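You operate a simulated robot arm through the tools that you are given. There is no shell and no other tool. Be economical: measure what you need, move in short steps, check, and stop when the job is done.

You are at the controls of a simulated robot arm. One attempt, no reset.

TASK
Move the blue coupler from the green air port to the orange one.
Fine: first red valve shut and blue valve open till the set gauge shows zero; afterwards blue valve shut, then red valve open.

The check looks at the end state, three seconds after you hand in, the way a careful person would. Anything else that was tipped, shoved, dropped, spilled or broken makes it a failure.

THE ROBOT
A 6-joint arm with a fingered hand, fixed in place. Base frame: the origin is at the foot of the arm, x ahead of it, y to its left, z up. Units: mm, rad, N and s.
With the tool pointing down near the work surface it reaches from about 340 to 820 mm from the base axis. Its first joint turns from -2.897 to 2.897 rad. Payload 4 kg.
The TCP is the grasp point between the finger pads, 26 mm short of the fingertips. In the tool frame z runs along the fingers and y along their closing line. The gripper opens to 132 mm. The gripper's body begins 73 mm behind the TCP. The gripper is a hand of 5 fingers: y runs from the thumb to the fingers, the wrist lies at [0, 0, -239] in the tool frame, and closing takes about 1.5 s.
Orientation is that of the tool frame in the base frame, as a unit quaternion [x, y, z, w]. With the fingers straight down and closing along the base's y, the tool's x points along the base's -x, its y along +y and its z along -z.

THE INTERFACE
- The arm moves only by the tool send_rows. Its argument "moves" is a list of rows, each an object of numbers (a shift or turn left out is 0, a gripper value left out holds the last): "dx", "dy", "dz": the shift along the base's x, y, z in units of 500 mm (1.0 is 500 mm); "rx", "ry", "rz": the turn, a rotation vector about the base's x, y, z in units of 180 degrees (1.0 is 180 degrees); "hand": the gripper command, from -1 (shut) to 1 (fully open), values between in proportion. In form: [{"dx": .., "dy": .., "dz": .., "rx": .., "ry": .., "rz": .., "hand": ..}, ...]. A call has 1 to 8 rows; each row is the pose to reach, as a shift and turn from the pose commanded when the call began. A call with a number of a shift or a turn outside -1 to 1 is refused whole. Rows are played at 5 a second. More than 50 mm and 0.15 rad between two rows, or a gripper value outside its range, and nothing of the call is played. Where a pose cannot be reached the arm comes as near as it can. A force on the tool above 60 N (or 10 N above the force at the start of the call, whichever is more), or a blocked arm, ends the call early, and 0.2 s more pass. The fingers move at their own pace (about 45 mm/s each) and stop on an object; they squeeze with about 30 N. The grip force told is the motor's: it shows also when the fingers shut on nothing. Time passes only in rows, and 0.2 s behind the last, so rows that repeat a pose let the fingers close. It gives the time, the measured TCP pose, the force on the tool (base axes), the opening and the grip force at its end, in the units of the frame above (readings bear some noise), with the torque about the TCP (base axes, N m) and any sound that the robot's microphone picked up, and new pictures: "views" is both (left out), scene, wrist or none.
- Cameras (640 x 400 px; columns grow to the right, rows downward): "scene" is fixed at [49.4, -649, 1817.3]; the picture's right is [0.16, -0.99, 0.00], its down [-0.92, -0.15, -0.37] and it looks along [0.37, 0.06, -0.93] (base axes); focal length 214 px, centre (320, 200). "wrist" rides on the gripper at [84, 2, -97] in the tool frame; the picture's right is [-0.02, 1.00, 0.00], its down [-0.75, -0.02, -0.66] and it looks along [-0.66, -0.01, 0.75] (tool axes); focal length 270 px, centre (320, 200). There is no depth. A picture from a camera that has moved, and an enlarged one, comes with that camera's place and axes in the base frame and with its lens.
- hand_shape(shape): the hand has 5 fingers and takes this shape, open, in about a second: jaw (thumb against the fingers, like two jaws); tri (thumb and two fingers); tip (a fingertip pinch); poke (one finger out to press); point (the index stretched); flat (the hand flat); cup (the hand cupped); fist (a fist). The gripper value then closes the fingers along that shape, each until it touches; the sizes above hold for jaw. It gives what a move gives, with no picture.
- zoom(camera, box): a new picture of the part [left, top, right, bottom] of that camera's present view, enlarged. It takes no simulated time.
- finish_job(): hands the job in; it is judged then, once.

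Go step by step. Nothing tells you positions but the pictures and the camera data: compare them with the known pose of the tool, close in by small moves and look again before you grip or let go. The budget is 120 turns and 200 pictures, counting those below and the enlarged ones. Unless the task says otherwise, let go and move clear before handing in, and close with one line.

The tools are called after "Call:" as a command line: name --argument value ..., lists and objects as JSON in quotes. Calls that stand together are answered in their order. send_rows: Moves the arm, as the interface text tells. Its arguments: {"type":"object","properties":{"moves":{"type":"array"},"views":{"type":"string","enum":["both","scene","wrist","none"]}},"required":["moves"]} The other tools are called the same way: hand_shape (shape) gives the hand a shape; zoom (camera, box) takes an enlarged picture of a part of a camera's view; finish_job () hands the job in.

At the start:

```text
clock: 0.0
ee_pos: [295.8, -314.4, 1270.2]
orientation: [0.0, 1.0, -0.001, 0.0]
force: [0.2, 0.0, 0.5]
wrist_torque: [0.01, -0.01, -0.01]
opening: 131.6
grasp_force: 0.0
shape: jaw
```

scene: 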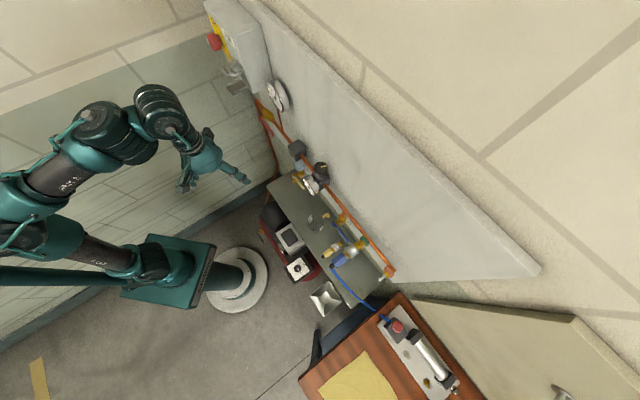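
wrist: 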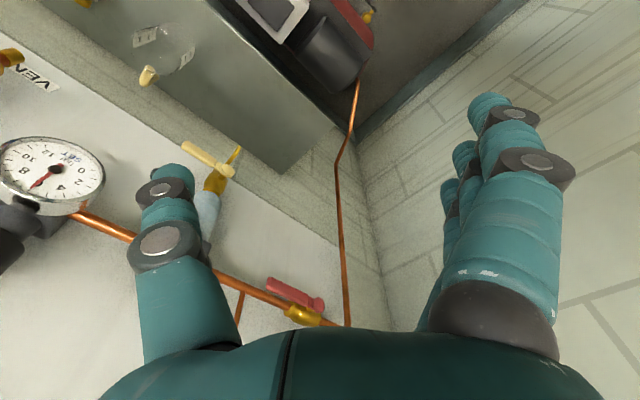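

I see a wall panel with a pipe, valves, gauges and a shelf; a hose with blue fittings near the right. I'll enlarge the scene to identify the parts.

Call:
zoom --camera "scene" --box '[240, 120, 400, 220]'

Call:
zoom --camera "scene" --box '[300, 200, 460, 300]'

Call:
zoom --camera "scene" --box '[200, 20, 360, 120]'

Call:
zoom --camera "scene" --box '[300, 290, 476, 400]'

Call:
zoom --camera "wrist" --box '[0, 0, 384, 340]'

```text
4.00 times, centred on (320, 170) of scene
camera zoom: at [49.4, -649.0, 1817.3], right [0.16, -0.99, 0.0], down [-0.92, -0.15, -0.37], along [0.37, 0.06, -0.93], focal length 858 px, centre (320, 320)
```

zoom: 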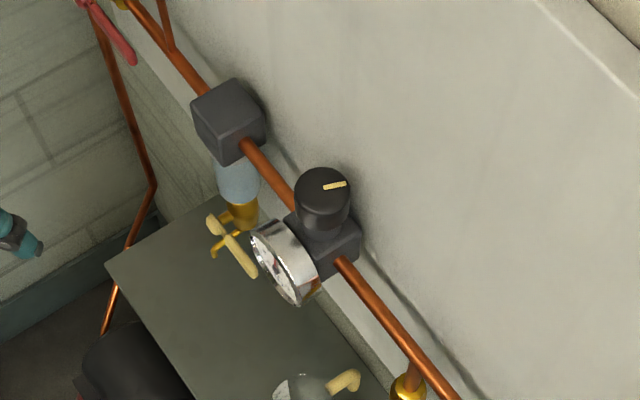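

```text
4.00 times, centred on (380, 250) of scene
camera zoom: at [49.4, -649.0, 1817.3], right [0.16, -0.99, 0.0], down [-0.92, -0.15, -0.37], along [0.37, 0.06, -0.93], focal length 858 px, centre (80, 0)
```

zoom: 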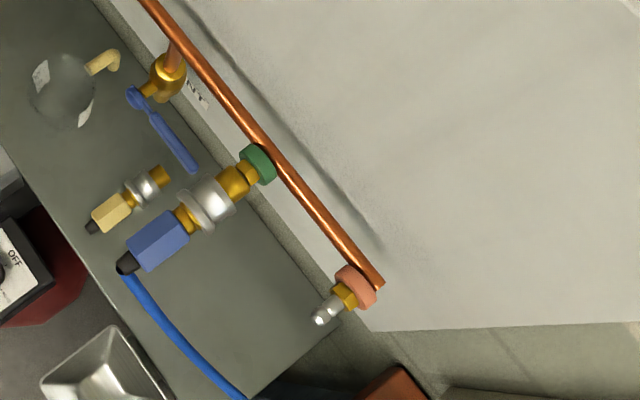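

```text
4.00 times, centred on (280, 70) of scene
camera zoom: at [49.4, -649.0, 1817.3], right [0.16, -0.99, 0.0], down [-0.92, -0.15, -0.37], along [0.37, 0.06, -0.93], focal length 858 px, centre (480, 720)
```

zoom: 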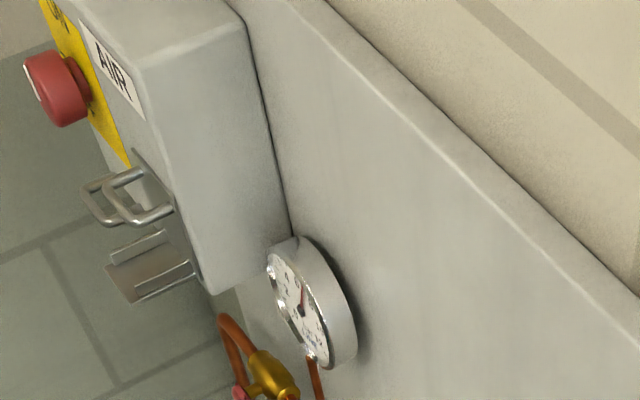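

```text
3.64 times, centred on (388, 345) of scene
camera zoom: at [49.4, -649.0, 1817.3], right [0.16, -0.99, 0.0], down [-0.92, -0.15, -0.37], along [0.37, 0.06, -0.93], focal length 780 px, centre (73, -327)
```

zoom: 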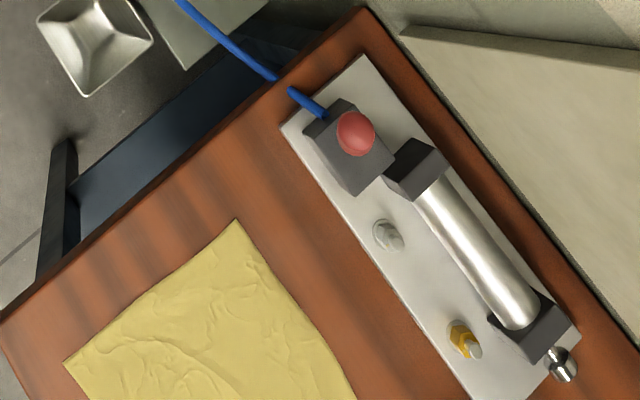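

```text
1.18 times, centred on (192, 170) of wrist
camera zoom: at [210.6, -312.5, 1367.2], right [0.02, 1.0, 0.0], down [0.75, -0.02, 0.66], along [0.66, -0.01, -0.75], focal length 318 px, centre (471, 235)
```

zoom: 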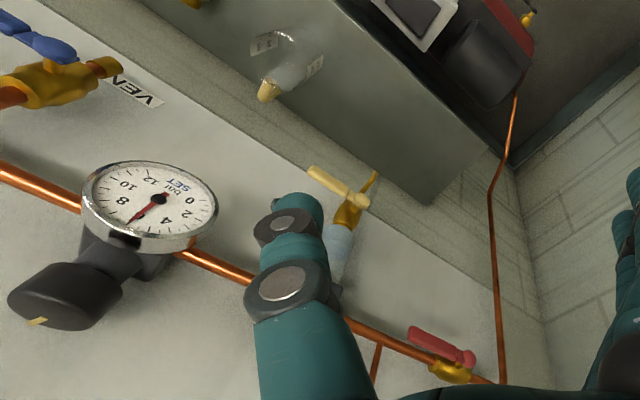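

The panel runs at 45°: facing it, the pipe (z≈1166) is about 690 mm out. I'll yaw the hand −45° so the camera faces the panel squarely and slide to the right for a look.

Call:
send_rows --moves '[{"rz": -0.042, "dx": -0.056, "dy": -0.056}, {"rz": -0.084, "dx": -0.112, "dy": -0.112}, {"rz": -0.126, "dx": -0.168, "dy": -0.168}, {"rz": -0.168, "dx": -0.224, "dy": -0.224}, {"rz": -0.21, "dx": -0.28, "dy": -0.28}, {"rz": -0.25, "dx": -0.336, "dy": -0.336}, {"rz": -0.25, "dx": -0.336, "dy": -0.336}]'

```text
clock: 1.6
ee_pos: [127.6, -482.2, 1269.7]
orientation: [0.383, 0.924, 0.001, 0.0]
force: [0.3, 0.5, -0.7]
wrist_torque: [-0.02, 0.01, 0.0]
opening: 131.6
grasp_force: 0.0
shape: jaw
camera wrist: at [67.9, -421.2, 1368.1], right [0.72, 0.69, 0.0], down [0.52, -0.54, 0.66], along [0.45, -0.48, -0.75], focal length 270 px, centre (320, 200)
```

scene: 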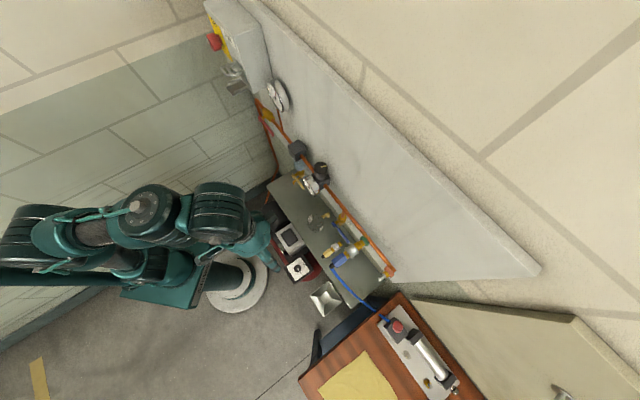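
wrist: 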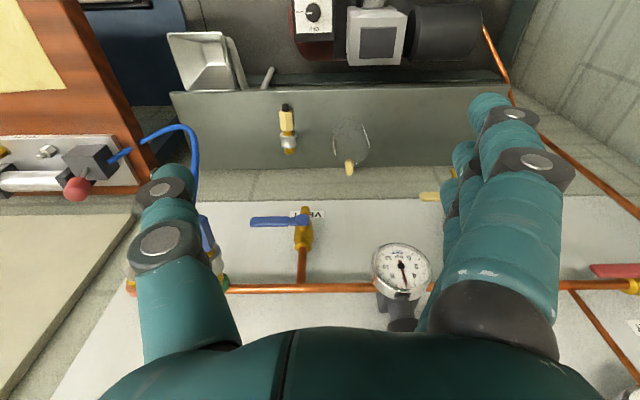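

The camera now faces the panel squarely (upside down: picture right is left along the wall). I'll zoom onto the vent valve, the ports and the red valve.

Call:
zoom --camera "wrist" --box '[220, 180, 380, 310]'

Call:
zoom --camera "scene" --box '[320, 200, 400, 290]'

Call:
zoom --camera "scene" --box '[240, 80, 320, 150]'

```text
3.08 times, centred on (300, 245) of wrist
camera zoom: at [67.9, -421.2, 1368.1], right [0.72, 0.69, 0.0], down [0.52, -0.54, 0.66], along [0.45, -0.48, -0.75], focal length 832 px, centre (382, 62)
```

zoom: 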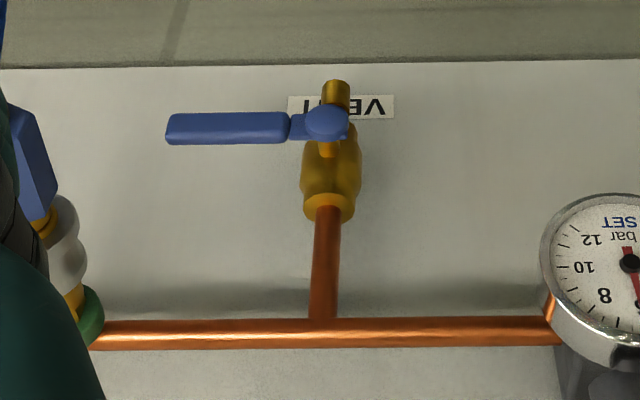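

```text
4.44 times, centred on (360, 245) of scene
camera zoom: at [49.4, -649.0, 1817.3], right [0.16, -0.99, 0.0], down [-0.92, -0.15, -0.37], along [0.37, 0.06, -0.93], focal length 953 px, centre (142, 0)
```

zoom: 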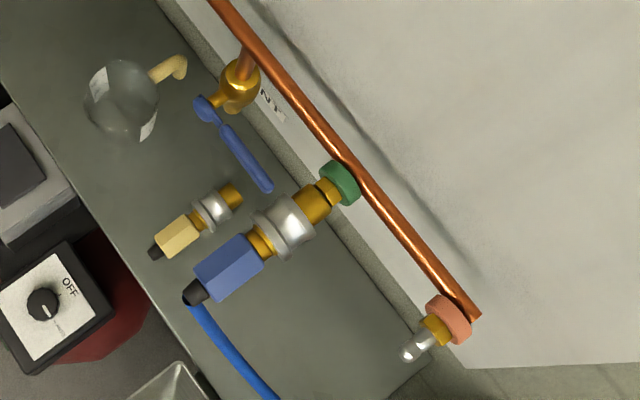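

```text
5.71 times, centred on (280, 115) of scene
camera zoom: at [49.4, -649.0, 1817.3], right [0.16, -0.99, 0.0], down [-0.92, -0.15, -0.37], along [0.37, 0.06, -0.93], focal length 1226 px, centre (549, 686)
```

zoom: 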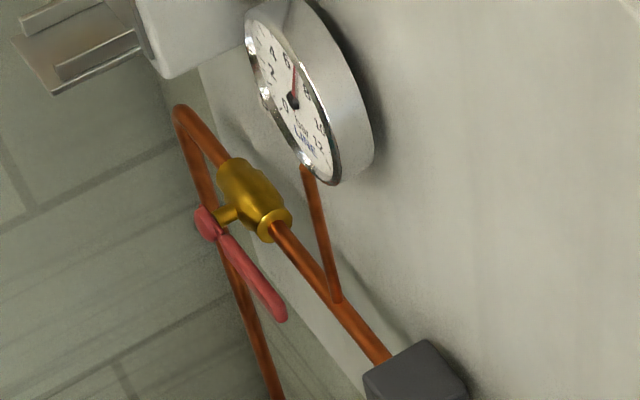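

The set valve geometry is clear: with a = distance along the wall and d = distance out from the base, the red lever pivot is at a≈198, d≈657, z≈1166 pointing right, and the blue one is at a≈−281, d≈658, z≈1061. I'll move in front of the red valve while tilting the hand up toward the wall.

Call:
send_rows --moves '[{"dx": 0.0795, "dy": 0.044, "rx": -0.0295, "ry": -0.0295}, {"dx": 0.159, "dy": 0.0885, "rx": -0.059, "ry": -0.059}, {"dx": 0.2385, "dy": 0.1327, "rx": -0.0885, "ry": -0.0885}, {"dx": 0.318, "dy": 0.177, "rx": -0.118, "ry": -0.118}, {"dx": 0.3975, "dy": 0.2212, "rx": -0.1475, "ry": -0.1475}, {"dx": 0.477, "dy": 0.2655, "rx": -0.177, "ry": -0.177}, {"dx": 0.5565, "dy": 0.3098, "rx": -0.2065, "ry": -0.2065}, {"dx": 0.636, "dy": 0.354, "rx": -0.2357, "ry": -0.2357}]'

Call:
hand_shape --shape "poke"

```text
clock: 3.4
ee_pos: [485.7, -461.3, 1414.4]
orientation: [0.346, 0.832, -0.168, 0.4]
force: [0.0, 0.3, 0.5]
wrist_torque: [-0.01, -0.02, 0.01]
opening: 131.7
grasp_force: 0.1
shape: jaw
out of reach, approached as far as the arm can: row 2, 3, 4, 5, 6, 7, 8
camera wrist: at [395.4, -368.8, 1408.6], right [0.72, 0.7, 0.01], down [-0.04, 0.02, 1.0], along [0.69, -0.72, 0.05], focal length 270 px, centre (320, 200)
```

scene: 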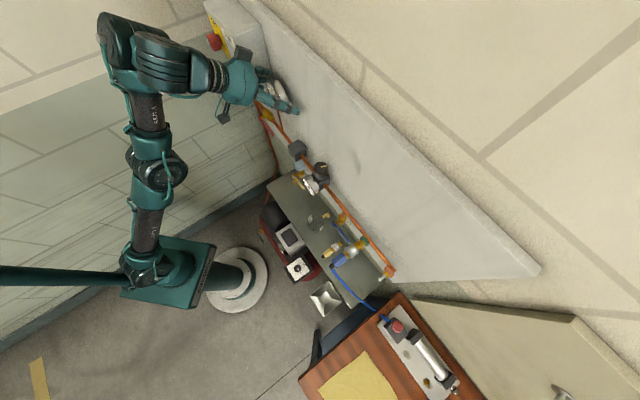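
wrist: 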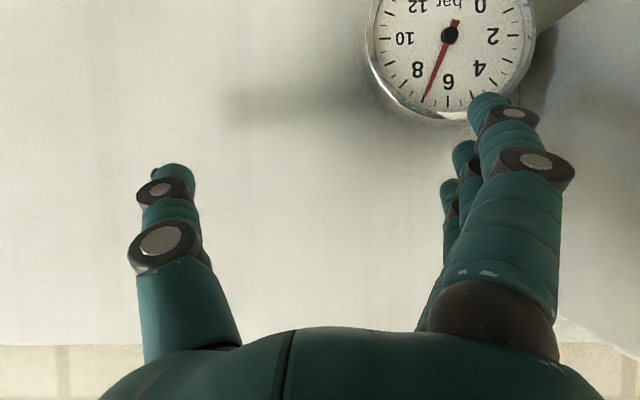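

```text
clock: 4.3
ee_pos: [485.9, -461.6, 1414.1]
orientation: [0.346, 0.832, -0.168, 0.4]
force: [-0.7, 0.9, -0.1]
wrist_torque: [-0.01, -0.01, 0.0]
opening: 0.3
grasp_force: 0.0
shape: poke
```

The tilt wasn't reachable there and the arm settled with a 47°-or-so tilt near the wall, untouched. I'll back away from the wall a little and see how the command frame behaves.

Call:
send_rows --moves '[{"dx": -0.035, "dy": 0.035}, {"dx": -0.07, "dy": 0.07}]'

```text
clock: 4.9
ee_pos: [461.9, -452.0, 1433.8]
orientation: [0.346, 0.833, -0.167, 0.4]
force: [-1.0, -0.4, -0.6]
wrist_torque: [-0.01, -0.07, 0.07]
opening: 0.0
grasp_force: 0.0
shape: poke
out of reach, approached as far as the arm can: row 1, 2
camera wrist: at [371.7, -360.5, 1428.2], right [0.72, 0.7, 0.01], down [-0.04, 0.02, 1.0], along [0.7, -0.72, 0.04], focal length 270 px, centre (320, 200)
```

scene: 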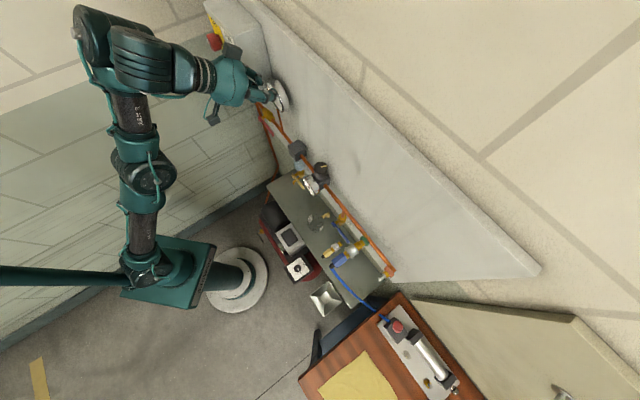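
wrist: 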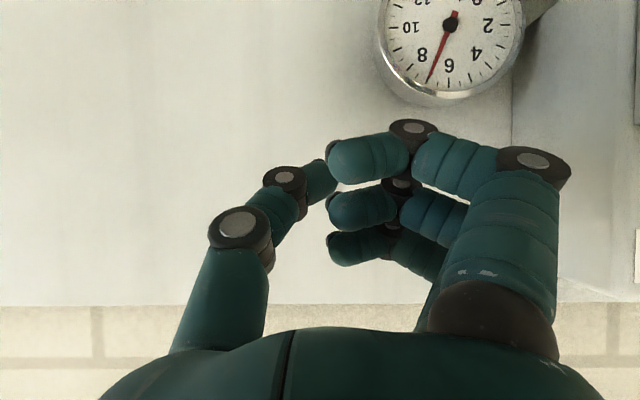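

The commanded pose stays at the unreachable target. I'll untilt back to tool-down in free space away from the wall and then probe what tilts are possible.

Call:
send_rows --moves '[{"dx": -0.035, "dy": -0.035, "rx": 0.0295, "ry": 0.0295}, {"dx": -0.07, "dy": -0.07, "rx": 0.059, "ry": 0.059}, {"dx": -0.106, "dy": -0.106, "rx": 0.0885, "ry": 0.0885}, {"dx": -0.141, "dy": -0.141, "rx": 0.118, "ry": 0.118}, {"dx": -0.177, "dy": -0.177, "rx": 0.1475, "ry": 0.1475}, {"dx": -0.212, "dy": -0.212, "rx": 0.177, "ry": 0.177}, {"dx": -0.248, "dy": -0.248, "rx": 0.2065, "ry": 0.2065}, {"dx": -0.283, "dy": -0.283, "rx": 0.2357, "ry": 0.2357}]'

```text
clock: 6.7
ee_pos: [273.9, -488.5, 1274.3]
orientation: [0.383, 0.921, 0.024, -0.065]
force: [-3.6, -0.1, 1.6]
wrist_torque: [-0.06, -0.37, -0.02]
opening: 0.2
grasp_force: 0.1
shape: poke
out of reach, approached as far as the arm can: row 3, 4, 5, 6, 7, 8
camera wrist: at [225.1, -435.2, 1383.5], right [0.72, 0.69, -0.01], down [0.58, -0.6, 0.55], along [0.37, -0.4, -0.84], focal length 270 px, centre (320, 200)
```

scene: 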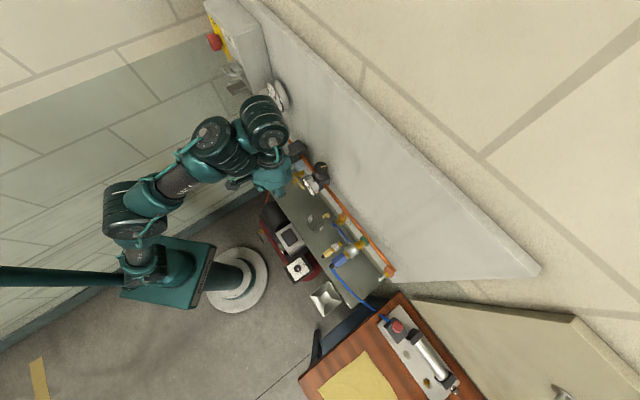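
wrist: 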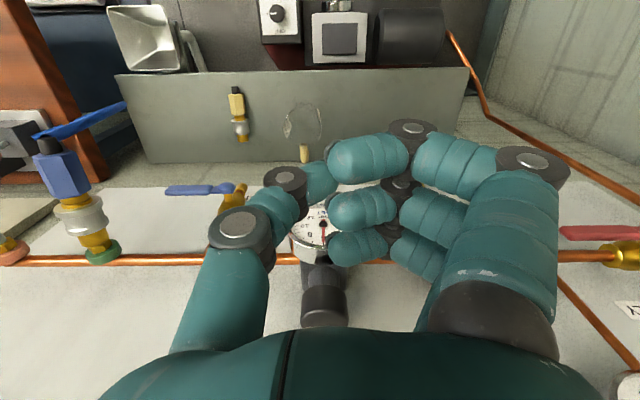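

Now the arm is in a different posture, slightly over-rotated. I'll bring it back to vertical by small steps and see whether the reach limit clears.

Call:
send_rows --moves '[{"rx": -0.0295, "ry": -0.0295}, {"rx": -0.0295, "ry": -0.0295}]' --views "none"

```text
clock: 7.3
ee_pos: [276.8, -486.9, 1274.9]
orientation: [0.383, 0.924, 0.001, -0.009]
force: [-0.7, 0.5, -0.6]
wrist_torque: [-0.02, 0.02, 0.0]
opening: 0.1
grasp_force: 0.1
shape: poke
```

Reachable again. Probe the tilt toward the wall by 30° at this spot.

Call:
send_rows --moves '[{"rx": -0.0295, "ry": -0.0295}, {"rx": -0.059, "ry": -0.059}, {"rx": -0.0885, "ry": -0.0885}, {"rx": -0.118, "ry": -0.118}, {"rx": -0.118, "ry": -0.118}]' --views "none"

```text
clock: 8.5
ee_pos: [320.5, -500.1, 1340.0]
orientation: [0.398, 0.888, -0.129, 0.19]
force: [2.0, 0.5, 0.8]
wrist_torque: [-0.07, 0.12, -0.1]
opening: 0.0
grasp_force: 0.0
shape: poke
out of reach, approached as far as the arm can: row 2, 3, 4, 5
```

Tilting toward the wall lifts the arm again, so that pitch is limited. I'll go back to vertical and probe a sideways tilt (fingers toward the left along the wall).

Call:
send_rows --moves '[{"rx": 0.0295, "ry": 0.0295, "dz": -0.04}, {"rx": 0.059, "ry": 0.059, "dz": -0.08}, {"rx": 0.0885, "ry": 0.0885, "dz": -0.12}, {"rx": 0.0885, "ry": 0.0885, "dz": -0.12}]' --views "none"

Call:
send_rows --moves '[{"rx": 0.0295, "ry": -0.0295}, {"rx": 0.059, "ry": -0.059}, {"rx": 0.0885, "ry": -0.0885}, {"rx": 0.118, "ry": -0.118}, {"rx": 0.118, "ry": -0.118}]'

```text
clock: 9.5
ee_pos: [280.9, -489.3, 1216.5]
orientation: [0.382, 0.922, -0.023, 0.051]
force: [0.4, -0.4, 0.3]
wrist_torque: [0.0, 0.02, -0.02]
opening: 0.0
grasp_force: 0.0
shape: poke
out of reach, approached as far as the arm can: row 1, 2
```

```text
clock: 10.7
ee_pos: [287.9, -489.2, 1221.2]
orientation: [0.392, 0.898, 0.164, 0.118]
force: [0.0, -0.7, -0.4]
wrist_torque: [0.01, 0.0, 0.04]
opening: 0.3
grasp_force: 0.0
shape: poke
out of reach, approached as far as the arm can: row 2, 3, 4, 5
camera wrist: at [198.7, -443.9, 1303.6], right [0.68, 0.62, 0.39], down [0.27, -0.7, 0.66], along [0.69, -0.34, -0.64], focal length 270 px, centre (320, 200)
```

scene: 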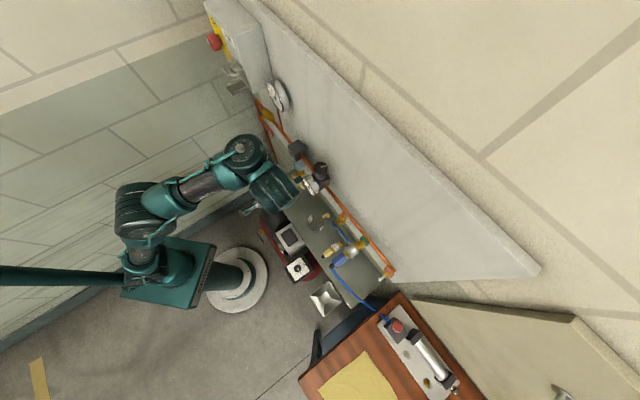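
wrist: 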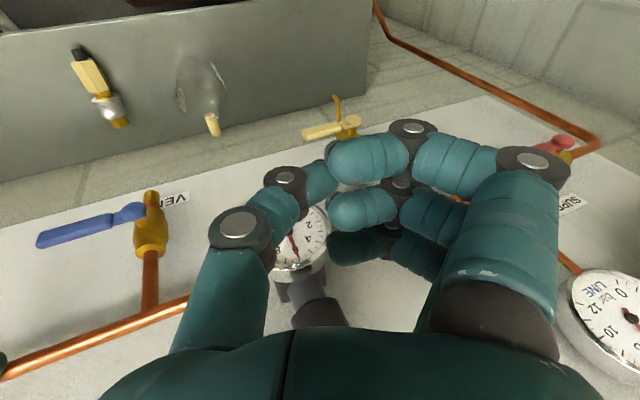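

Sideways tilt works only partly. I'll check whether the arm reaches low with the tool down, to understand its limits: go to vertical, back off the wall, and descend in free space.

Call:
send_rows --moves '[{"rx": -0.0295, "ry": 0.0295, "dx": -0.033, "dy": 0.033}, {"rx": -0.059, "ry": 0.059, "dx": -0.066, "dy": 0.066}, {"rx": -0.0885, "ry": 0.0885, "dx": -0.1, "dy": 0.1}, {"rx": -0.0885, "ry": 0.0885, "dx": -0.1, "dy": 0.1, "dz": -0.09}, {"rx": -0.0885, "ry": 0.0885, "dx": -0.1, "dy": 0.1, "dz": -0.18}, {"rx": -0.0885, "ry": 0.0885, "dx": -0.1, "dy": 0.1, "dz": -0.27}, {"rx": -0.0885, "ry": 0.0885, "dx": -0.1, "dy": 0.1, "dz": -0.36}]'

```text
clock: 12.3
ee_pos: [239.0, -439.4, 1039.8]
orientation: [0.391, 0.919, -0.016, 0.048]
force: [0.3, 0.4, -0.3]
wrist_torque: [-0.01, 0.01, 0.03]
opening: 0.0
grasp_force: 0.1
shape: poke
out of reach, approached as far as the arm can: row 1, 2, 3, 4
camera wrist: at [173.4, -370.3, 1129.1], right [0.73, 0.68, 0.01], down [0.46, -0.51, 0.73], along [0.5, -0.53, -0.68], focal length 270 px, centre (320, 200)
```

scene: 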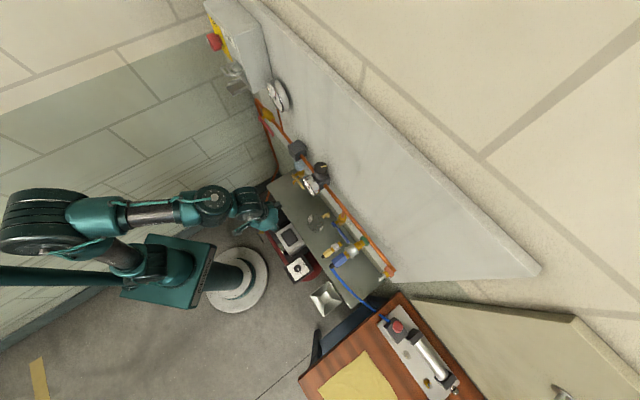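
wrist: 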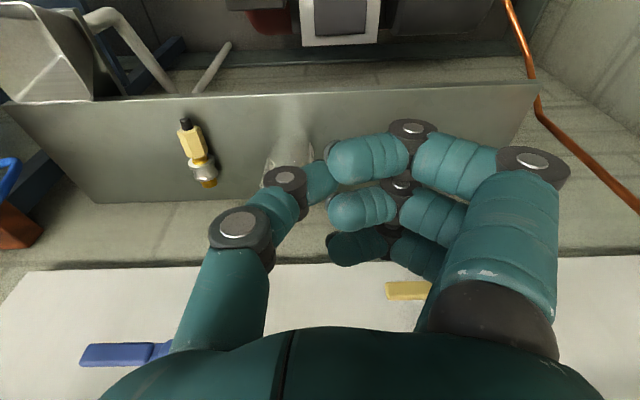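

Low positions are fine. I'll test the tilt toward the wall again down here.

Call:
send_rows --moves '[{"rx": -0.0295, "ry": -0.0295}, {"rx": -0.059, "ry": -0.059}, {"rx": -0.0885, "ry": -0.0885}, {"rx": -0.118, "ry": -0.118}, {"rx": -0.1475, "ry": -0.1475}, {"rx": -0.177, "ry": -0.177}, {"rx": -0.177, "ry": -0.177}]'

```text
clock: 13.9
ee_pos: [236.6, -439.6, 1041.3]
orientation: [0.352, 0.832, -0.16, 0.398]
force: [-0.1, -0.8, 0.1]
wrist_torque: [-0.02, 0.0, -0.01]
opening: 0.1
grasp_force: 0.0
shape: poke
camera wrist: at [147.9, -345.8, 1036.4], right [0.72, 0.69, 0.03], down [-0.05, 0.0, 1.0], along [0.69, -0.72, 0.03], focal length 270 px, centre (320, 200)
```

scene: 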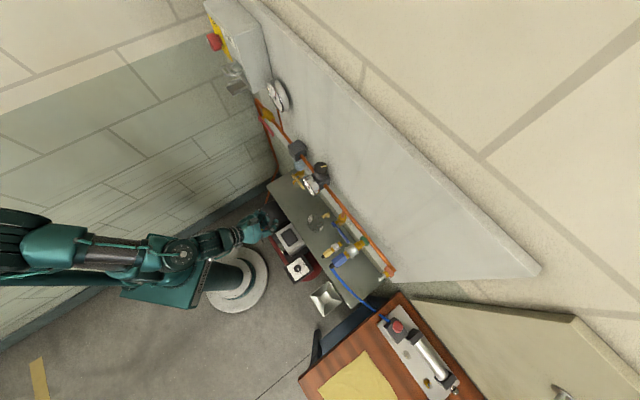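
wrist: 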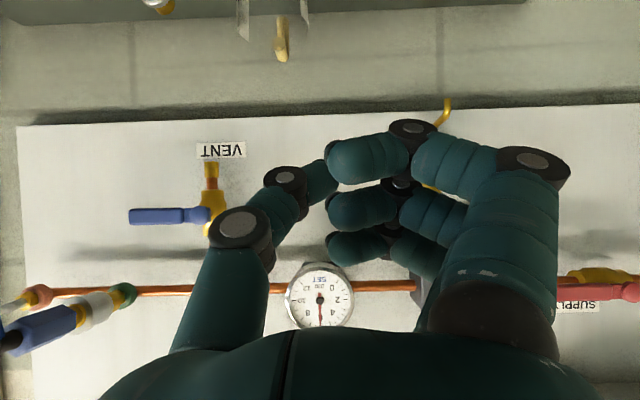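

Down here the tilt is fully reachable. I'll complete it to horizontal.

Call:
send_rows --moves '[{"rx": -0.0306, "ry": -0.0306}, {"rx": -0.0612, "ry": -0.0612}, {"rx": -0.0918, "ry": -0.0918}, {"rx": -0.1224, "ry": -0.1224}, {"rx": -0.153, "ry": -0.153}, {"rx": -0.153, "ry": -0.153}]'

```text
clock: 15.3
ee_pos: [249.1, -492.7, 1076.1]
orientation: [0.278, 0.664, -0.265, 0.642]
force: [-0.7, 0.6, 0.6]
wrist_torque: [0.02, 0.01, 0.0]
opening: 0.0
grasp_force: 0.2
shape: poke
out of reach, approached as far as the arm can: row 3, 4, 5, 6
camera wrist: at [179.6, -419.6, 994.6], right [0.71, 0.7, 0.03], down [-0.46, 0.43, 0.78], along [0.53, -0.56, 0.63], focal length 270 px, centre (320, 200)
```

scene: 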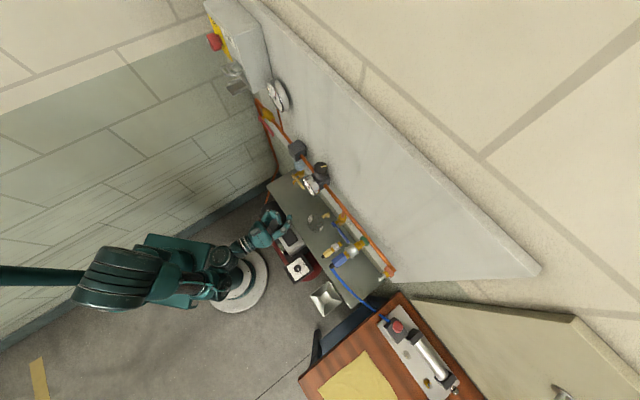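
wrist: 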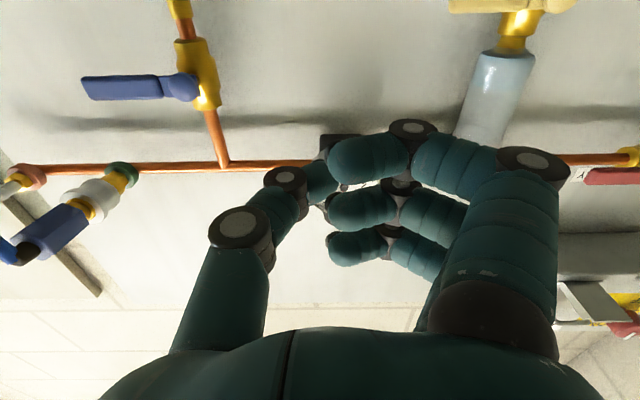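

The hand is now horizontal toward the wall (d≈525). I need to see where the extended finger is.

Call:
zoom --camera "scene" --box '[220, 190, 316, 250]'

Call:
zoom --camera "wrist" --box '[240, 110, 480, 260]'

```text
6.67 times, centred on (268, 220) of scene
camera zoom: at [49.4, -649.0, 1817.3], right [0.16, -0.99, 0.0], down [-0.92, -0.15, -0.37], along [0.37, 0.06, -0.93], focal length 1430 px, centre (667, 67)
```

zoom: 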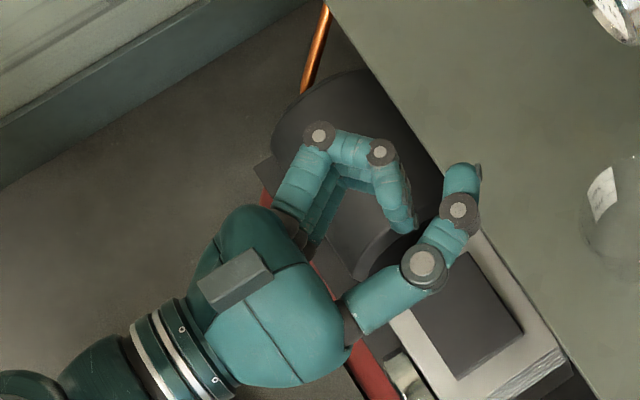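

```text
2.67 times, centred on (360, 185) of wrist
camera zoom: at [179.6, -419.6, 994.6], right [0.71, 0.7, 0.03], down [-0.46, 0.43, 0.78], along [0.53, -0.56, 0.63], focal length 721 px, centre (213, 240)
```

zoom: 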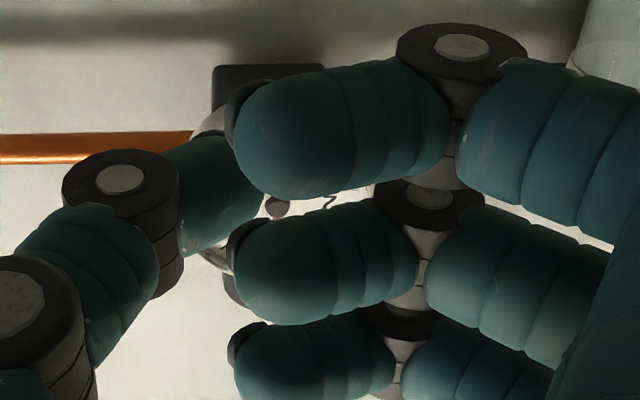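

In "poke" the thumb is what leads. Let me try "point" for a longer single finger.

Call:
hand_shape --shape "point"

Call:
zoom --camera "scene" --box '[220, 190, 316, 250]'

Call:
zoom --camera "wrist" --box '[0, 0, 640, 400]'

```text
clock: 16.2
ee_pos: [249.4, -492.2, 1074.8]
orientation: [0.279, 0.664, -0.265, 0.641]
force: [0.1, -0.7, 0.4]
wrist_torque: [0.02, 0.03, 0.01]
opening: 126.1
grasp_force: 0.1
shape: point
```

```text
6.67 times, centred on (268, 220) of scene
camera zoom: at [49.4, -649.0, 1817.3], right [0.16, -0.99, 0.0], down [-0.92, -0.15, -0.37], along [0.37, 0.06, -0.93], focal length 1430 px, centre (667, 67)
```

zoom: 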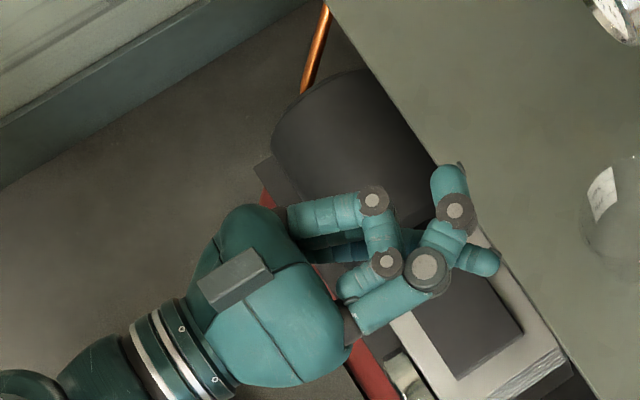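

```text
1.00 times, centred on (320, 200) of wrist (not enlarged: the box is as wide or as high as the picture)
camera zoom: at [179.8, -419.4, 994.6], right [0.71, 0.7, 0.03], down [-0.46, 0.43, 0.78], along [0.54, -0.56, 0.63], focal length 270 px, centre (320, 200)
```

zoom: 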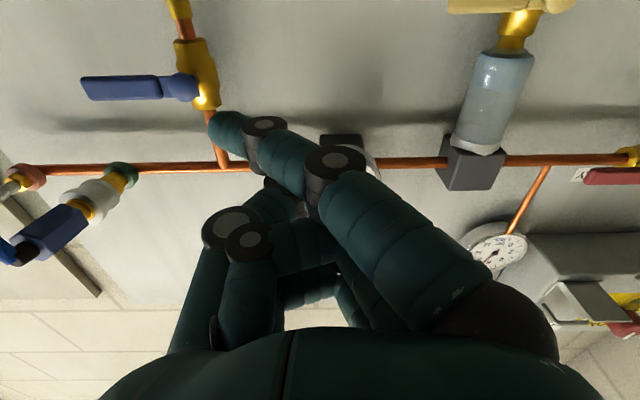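

"Point" crosses the thumb; "poke" with the thumb leading is cleaner. I'll reset to poke and move along the wall toward the red valve, staying well off the wall.

Call:
hand_shape --shape "poke"

Call:
send_rows --moves '[{"dx": 0.062, "dy": 0.058, "dz": 0.035}, {"dx": 0.124, "dy": 0.116, "dz": 0.07}, {"dx": 0.186, "dy": 0.174, "dz": 0.105}, {"dx": 0.248, "dy": 0.232, "dz": 0.14}, {"dx": 0.31, "dy": 0.29, "dz": 0.18}, {"dx": 0.372, "dy": 0.348, "dz": 0.215}, {"dx": 0.44, "dy": 0.405, "dz": 0.25}, {"dx": 0.44, "dy": 0.405, "dz": 0.25}]'

```text
clock: 17.1
ee_pos: [249.8, -490.7, 1074.0]
orientation: [0.278, 0.664, -0.265, 0.641]
force: [0.2, 0.0, -1.3]
wrist_torque: [-0.01, -0.01, -0.01]
opening: 0.0
grasp_force: 0.0
shape: poke
```

```text
clock: 18.9
ee_pos: [467.0, -287.4, 1200.3]
orientation: [0.277, 0.653, -0.264, 0.654]
force: [0.9, -0.7, -0.7]
wrist_torque: [0.01, -0.03, -0.02]
opening: 0.0
grasp_force: 0.1
shape: poke
out of reach, approached as far as the arm can: row 1, 2, 3, 4
camera wrist: at [400.5, -216.5, 1117.3], right [0.71, 0.71, 0.04], down [-0.48, 0.44, 0.76], along [0.52, -0.55, 0.65], focal length 270 px, centre (320, 200)
```

scene: 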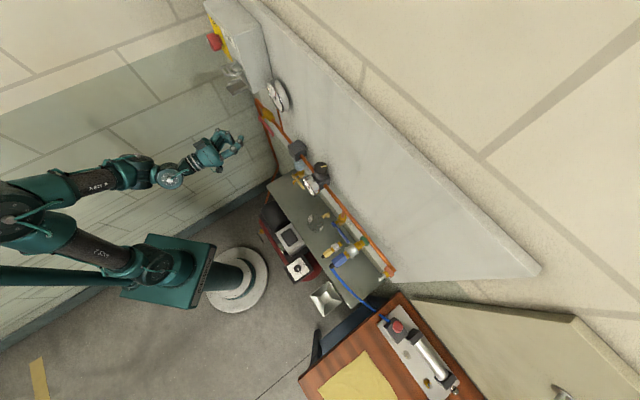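
wrist: 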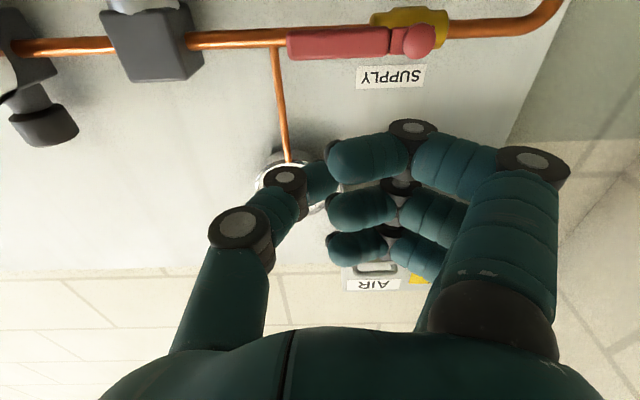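

TCP is at a≈127, d≈533, z≈1200, with the red lever (a 106–200, z≈1160) just ahead and below. I'll move in so the thumb tip is above the lever.

Call:
send_rows --moves '[{"dx": 0.053, "dy": -0.053}, {"dx": 0.107, "dy": -0.107}, {"dx": 0.161, "dy": -0.161}, {"dx": 0.161, "dy": -0.161}]'

```text
clock: 19.9
ee_pos: [547.8, -368.3, 1200.5]
orientation: [0.276, 0.653, -0.264, 0.654]
force: [0.6, 0.4, 0.2]
wrist_torque: [-0.01, -0.01, -0.02]
opening: 0.0
grasp_force: 0.1
shape: poke
camera wrist: at [480.3, -297.6, 1117.7], right [0.71, 0.71, 0.04], down [-0.48, 0.44, 0.76], along [0.52, -0.55, 0.65], focal length 270 px, centre (320, 200)
```

scene: 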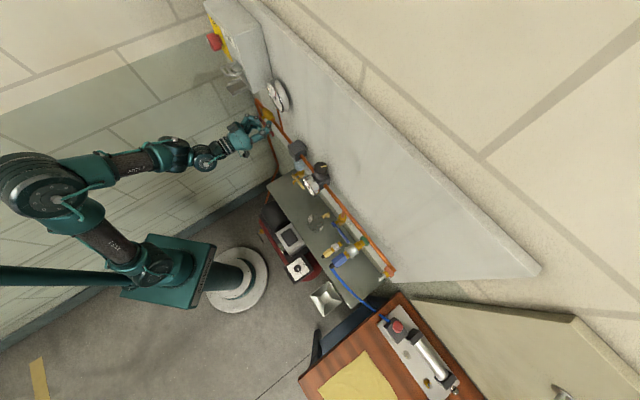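
wrist: 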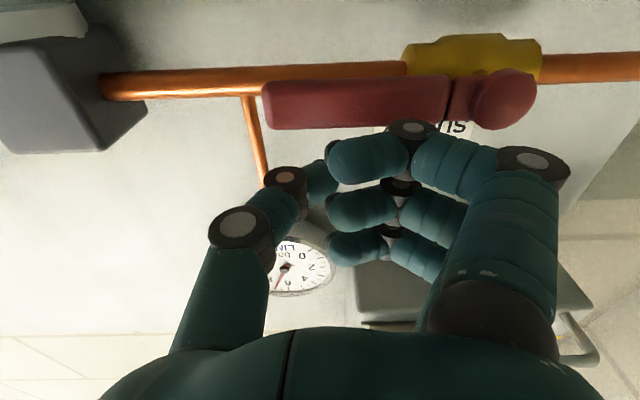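

The curled index knuckle sits almost as far forward as the thumb, so poking is messy. I'll back off and look at the "flat" shape, whose straight fingers make a thin blade.

Call:
send_rows --moves '[{"dx": -0.053, "dy": 0.053}, {"dx": -0.107, "dy": 0.107}, {"dx": -0.161, "dy": 0.161}]' --views "none"

Call:
hand_shape --shape "flat"

Call:
zoom --camera "scene" --box '[170, 100, 266, 160]'

Call:
zoom --camera "wrist" --box '[0, 0, 640, 400]'

```text
clock: 20.7
ee_pos: [466.8, -286.8, 1200.3]
orientation: [0.276, 0.653, -0.264, 0.654]
force: [0.3, -0.5, 0.2]
wrist_torque: [0.0, -0.01, 0.01]
opening: 0.1
grasp_force: 0.1
shape: poke
```

```text
clock: 21.6
ee_pos: [467.8, -285.3, 1202.0]
orientation: [0.277, 0.653, -0.265, 0.654]
force: [0.8, 0.1, 0.0]
wrist_torque: [-0.01, -0.01, 0.02]
opening: 125.9
grasp_force: 0.1
shape: flat
```

```text
6.67 times, centred on (218, 130) of scene
camera zoom: at [49.4, -649.0, 1817.3], right [0.16, -0.99, 0.0], down [-0.92, -0.15, -0.37], along [0.37, 0.06, -0.93], focal length 1430 px, centre (1000, 667)
```

zoom: 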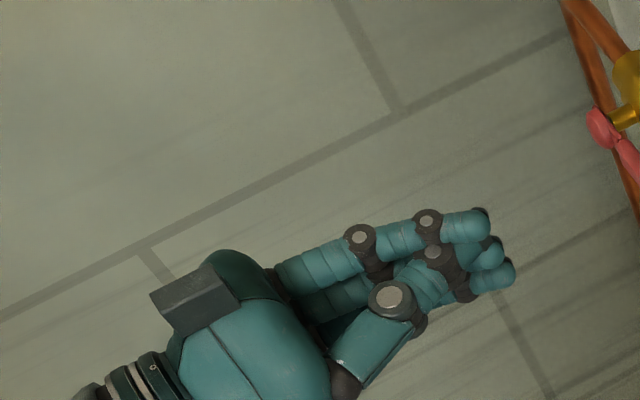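

```text
1.00 times, centred on (320, 200) of wrist (not enlarged: the box is as wide or as high as the picture)
camera zoom: at [400.2, -215.6, 1117.5], right [0.71, 0.71, 0.04], down [-0.48, 0.44, 0.76], along [0.52, -0.55, 0.65], focal length 270 px, centre (320, 200)
```

zoom: 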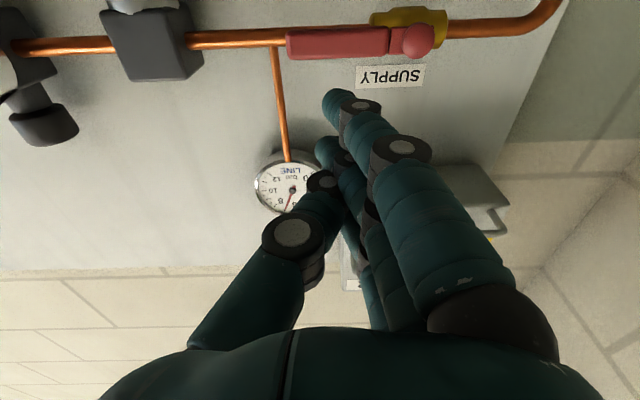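

"Flat" gives straight fingers: index is lowest, its tip about 34 mm ahead of and 36 mm below the TCP. I'll bring it in over the red lever.

Call:
send_rows --moves '[{"dz": 0.042}, {"dx": 0.047, "dy": -0.047, "dz": 0.042}, {"dx": 0.094, "dy": -0.094, "dz": 0.042}, {"dx": 0.14, "dy": -0.14, "dz": 0.042}, {"dx": 0.14, "dy": -0.14, "dz": 0.042}]'

```text
clock: 22.8
ee_pos: [539.5, -358.1, 1220.7]
orientation: [0.275, 0.653, -0.264, 0.654]
force: [0.4, -0.5, 0.1]
wrist_torque: [0.01, 0.01, 0.01]
opening: 126.1
grasp_force: 0.1
shape: flat
camera wrist: at [471.0, -286.7, 1137.8], right [0.7, 0.71, 0.04], down [-0.48, 0.44, 0.76], along [0.52, -0.55, 0.65], focal length 270 px, centre (320, 200)
```

scene: 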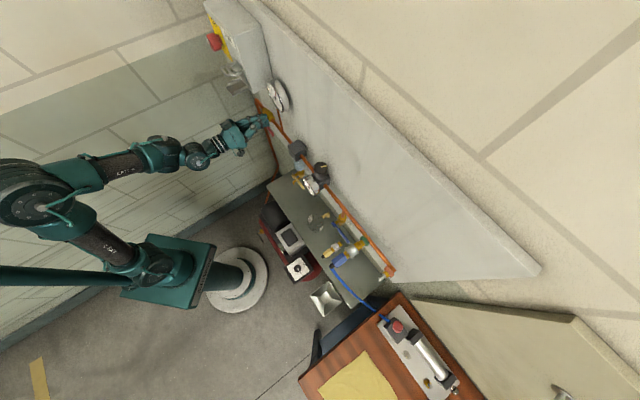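
wrist: 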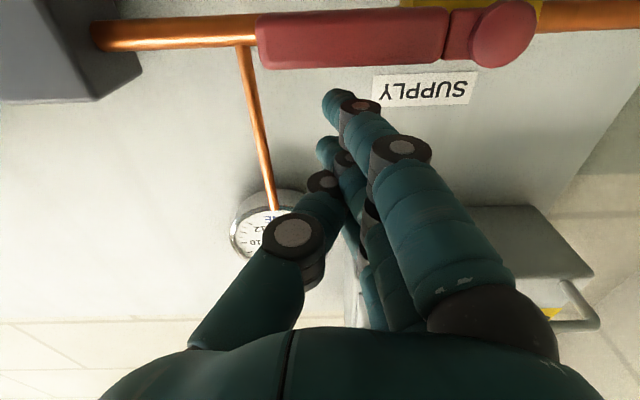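

Positioned above the lever. I'll press down gently along the lever's arc for the first ~30° and check the force and the lever.

Call:
send_rows --moves '[{"dz": -0.018}, {"dz": -0.036}, {"dz": -0.052}, {"dz": -0.068}, {"dz": -0.084}]' --views "wrist"

```text
clock: 24.0
ee_pos: [537.3, -357.7, 1179.6]
orientation: [0.276, 0.653, -0.265, 0.654]
force: [0.2, 0.6, 0.4]
wrist_torque: [0.01, 0.02, 0.0]
opening: 126.2
grasp_force: 0.1
shape: flat
camera wrist: at [470.2, -286.6, 1096.0], right [0.71, 0.71, 0.04], down [-0.48, 0.44, 0.76], along [0.52, -0.55, 0.65], focal length 270 px, centre (320, 200)
```

wrist: 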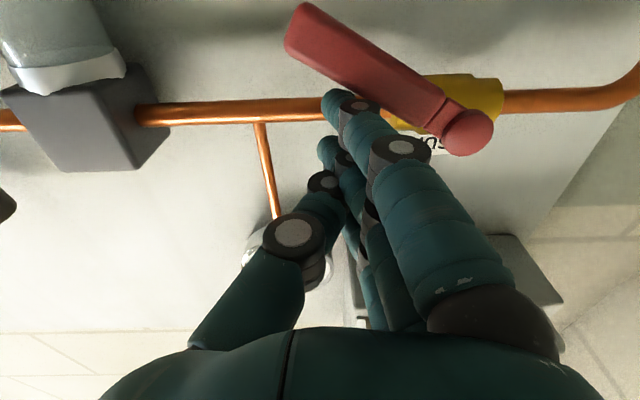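

The lever turns down smoothly. Continue along the arc to vertical.

Call:
send_rows --moves '[{"dx": 0.01, "dy": 0.01, "dz": -0.032}, {"dx": 0.024, "dy": 0.024, "dz": -0.058}, {"dx": 0.043, "dy": 0.043, "dz": -0.079}, {"dx": 0.065, "dy": 0.065, "dz": -0.092}, {"dx": 0.07, "dy": 0.07, "dz": -0.092}]' --views "wrist"

```text
clock: 25.2
ee_pos: [569.8, -324.4, 1134.6]
orientation: [0.277, 0.653, -0.265, 0.653]
force: [-21.4, -8.2, 2.6]
wrist_torque: [-0.04, -0.04, -0.29]
opening: 126.0
grasp_force: 0.2
shape: flat
camera wrist: at [503.4, -252.8, 1050.6], right [0.71, 0.7, 0.04], down [-0.48, 0.44, 0.76], along [0.52, -0.55, 0.65], focal length 270 px, centre (320, 200)
```

wrist: 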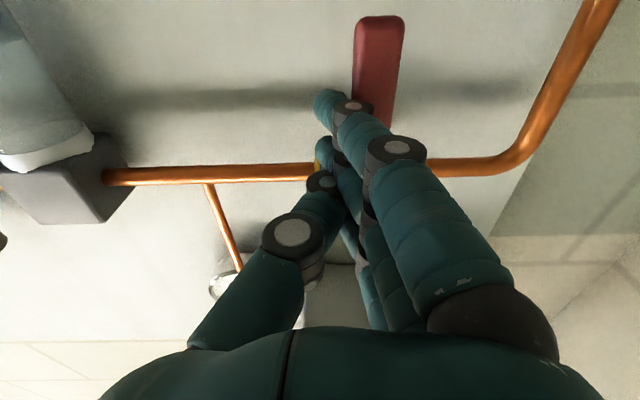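

The red lever is down against its stop (shut). I'll back off and roll the hand 90° so the fingers form a horizontal paddle, while moving towards the blue valve.

Call:
send_rows --moves '[{"dx": -0.02, "dy": -0.02}, {"dx": -0.07, "dy": 0.03}, {"dx": -0.13, "dy": 0.09}, {"dx": -0.18, "dy": 0.14}, {"dx": -0.24, "dy": 0.07, "dz": -0.03, "rx": 0.0295, "ry": -0.0295}, {"dx": -0.3, "dy": 0.005, "dz": -0.06, "rx": 0.059, "ry": -0.059}, {"dx": -0.36, "dy": -0.06, "dz": -0.09, "rx": 0.0885, "ry": -0.0885}, {"dx": -0.42, "dy": -0.125, "dz": -0.12, "rx": 0.118, "ry": -0.118}]'

```text
clock: 27.2
ee_pos: [337.9, -442.9, 1068.2]
orientation: [0.377, 0.631, -0.261, 0.626]
force: [-0.8, -0.2, 0.1]
wrist_torque: [-0.03, 0.0, 0.01]
opening: 125.9
grasp_force: 0.0
shape: flat
out of reach, approached as far as the arm can: row 5, 6, 7, 8
stopped in row 8: the arm was blocked; the commanded pose is now the measured one
camera wrist: at [287.0, -352.0, 993.5], right [0.8, 0.58, 0.16], down [-0.45, 0.41, 0.79], along [0.39, -0.71, 0.59], focal length 270 px, centre (320, 200)
```

scene: 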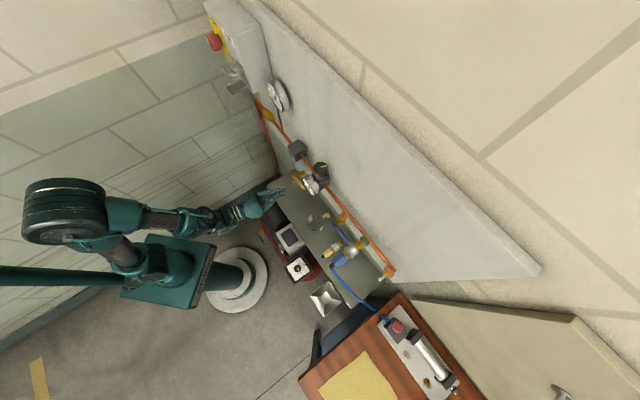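
wrist: 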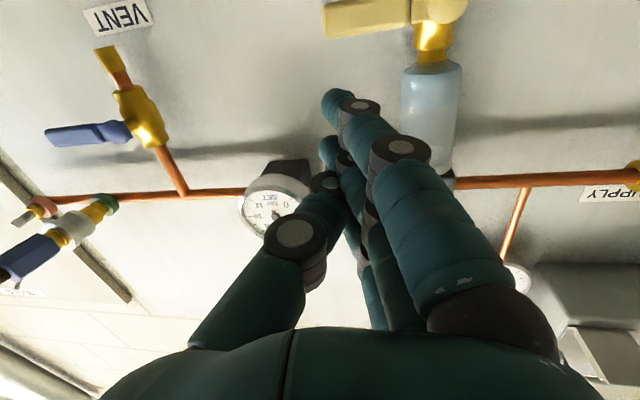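

Rolling that way is limited. I'll test the opposite roll here.

Call:
send_rows --moves '[{"rx": -0.0295, "ry": 0.0295}, {"rx": -0.059, "ry": 0.059}, {"rx": -0.0885, "ry": 0.0885}, {"rx": -0.118, "ry": 0.118}, {"rx": -0.1475, "ry": 0.1475}, {"rx": -0.177, "ry": 0.177}, {"rx": -0.2065, "ry": 0.2065}, {"rx": -0.236, "ry": 0.236}]'

```text
clock: 29.0
ee_pos: [345.0, -450.9, 1070.4]
orientation: [0.011, 0.676, -0.583, 0.451]
force: [-0.7, 0.0, -0.4]
wrist_torque: [0.01, -0.03, -0.01]
opening: 126.1
grasp_force: 0.0
shape: flat
out of reach, approached as far as the arm can: row 2, 3, 4, 5, 6, 7, 8
camera wrist: at [236.8, -416.1, 1008.5], right [0.55, 0.33, -0.76], down [0.05, 0.9, 0.42], along [0.83, -0.27, 0.49], focal length 270 px, centre (320, 200)
```

scene: 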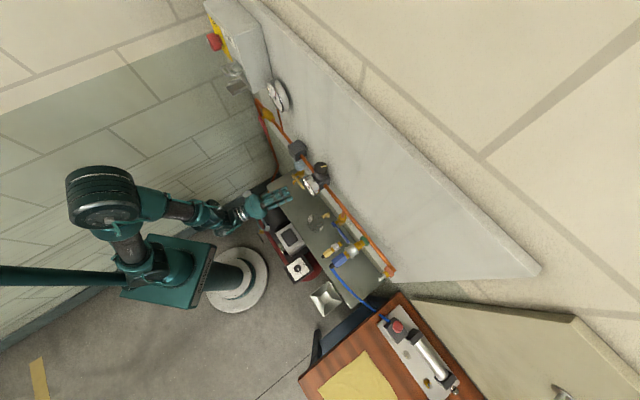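
wrist: 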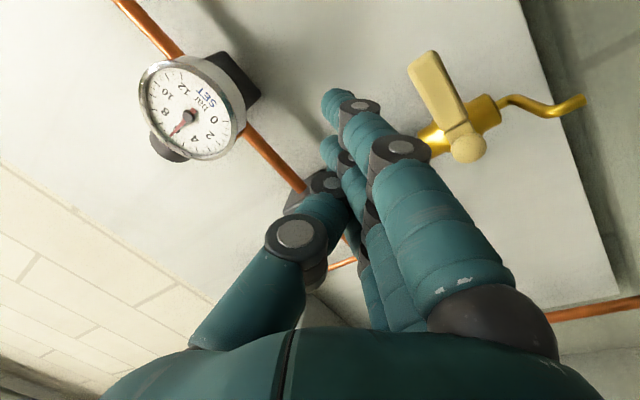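

This roll works (about −50° now), which puts the little finger topmost and the camera off to the side. I'll measure the fingertips in the scene.

Call:
zoom --camera "scene" --box '[232, 170, 312, 220]'

```text
8.00 times, centred on (272, 195) of scene
camera zoom: at [49.4, -649.0, 1817.3], right [0.16, -0.99, 0.0], down [-0.92, -0.15, -0.37], along [0.37, 0.06, -0.93], focal length 1716 px, centre (704, 240)
```

zoom: 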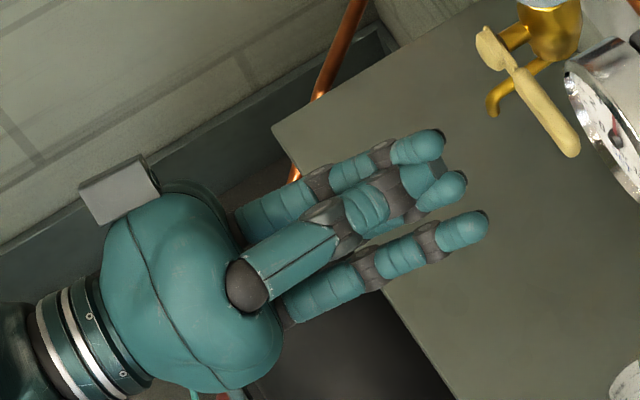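

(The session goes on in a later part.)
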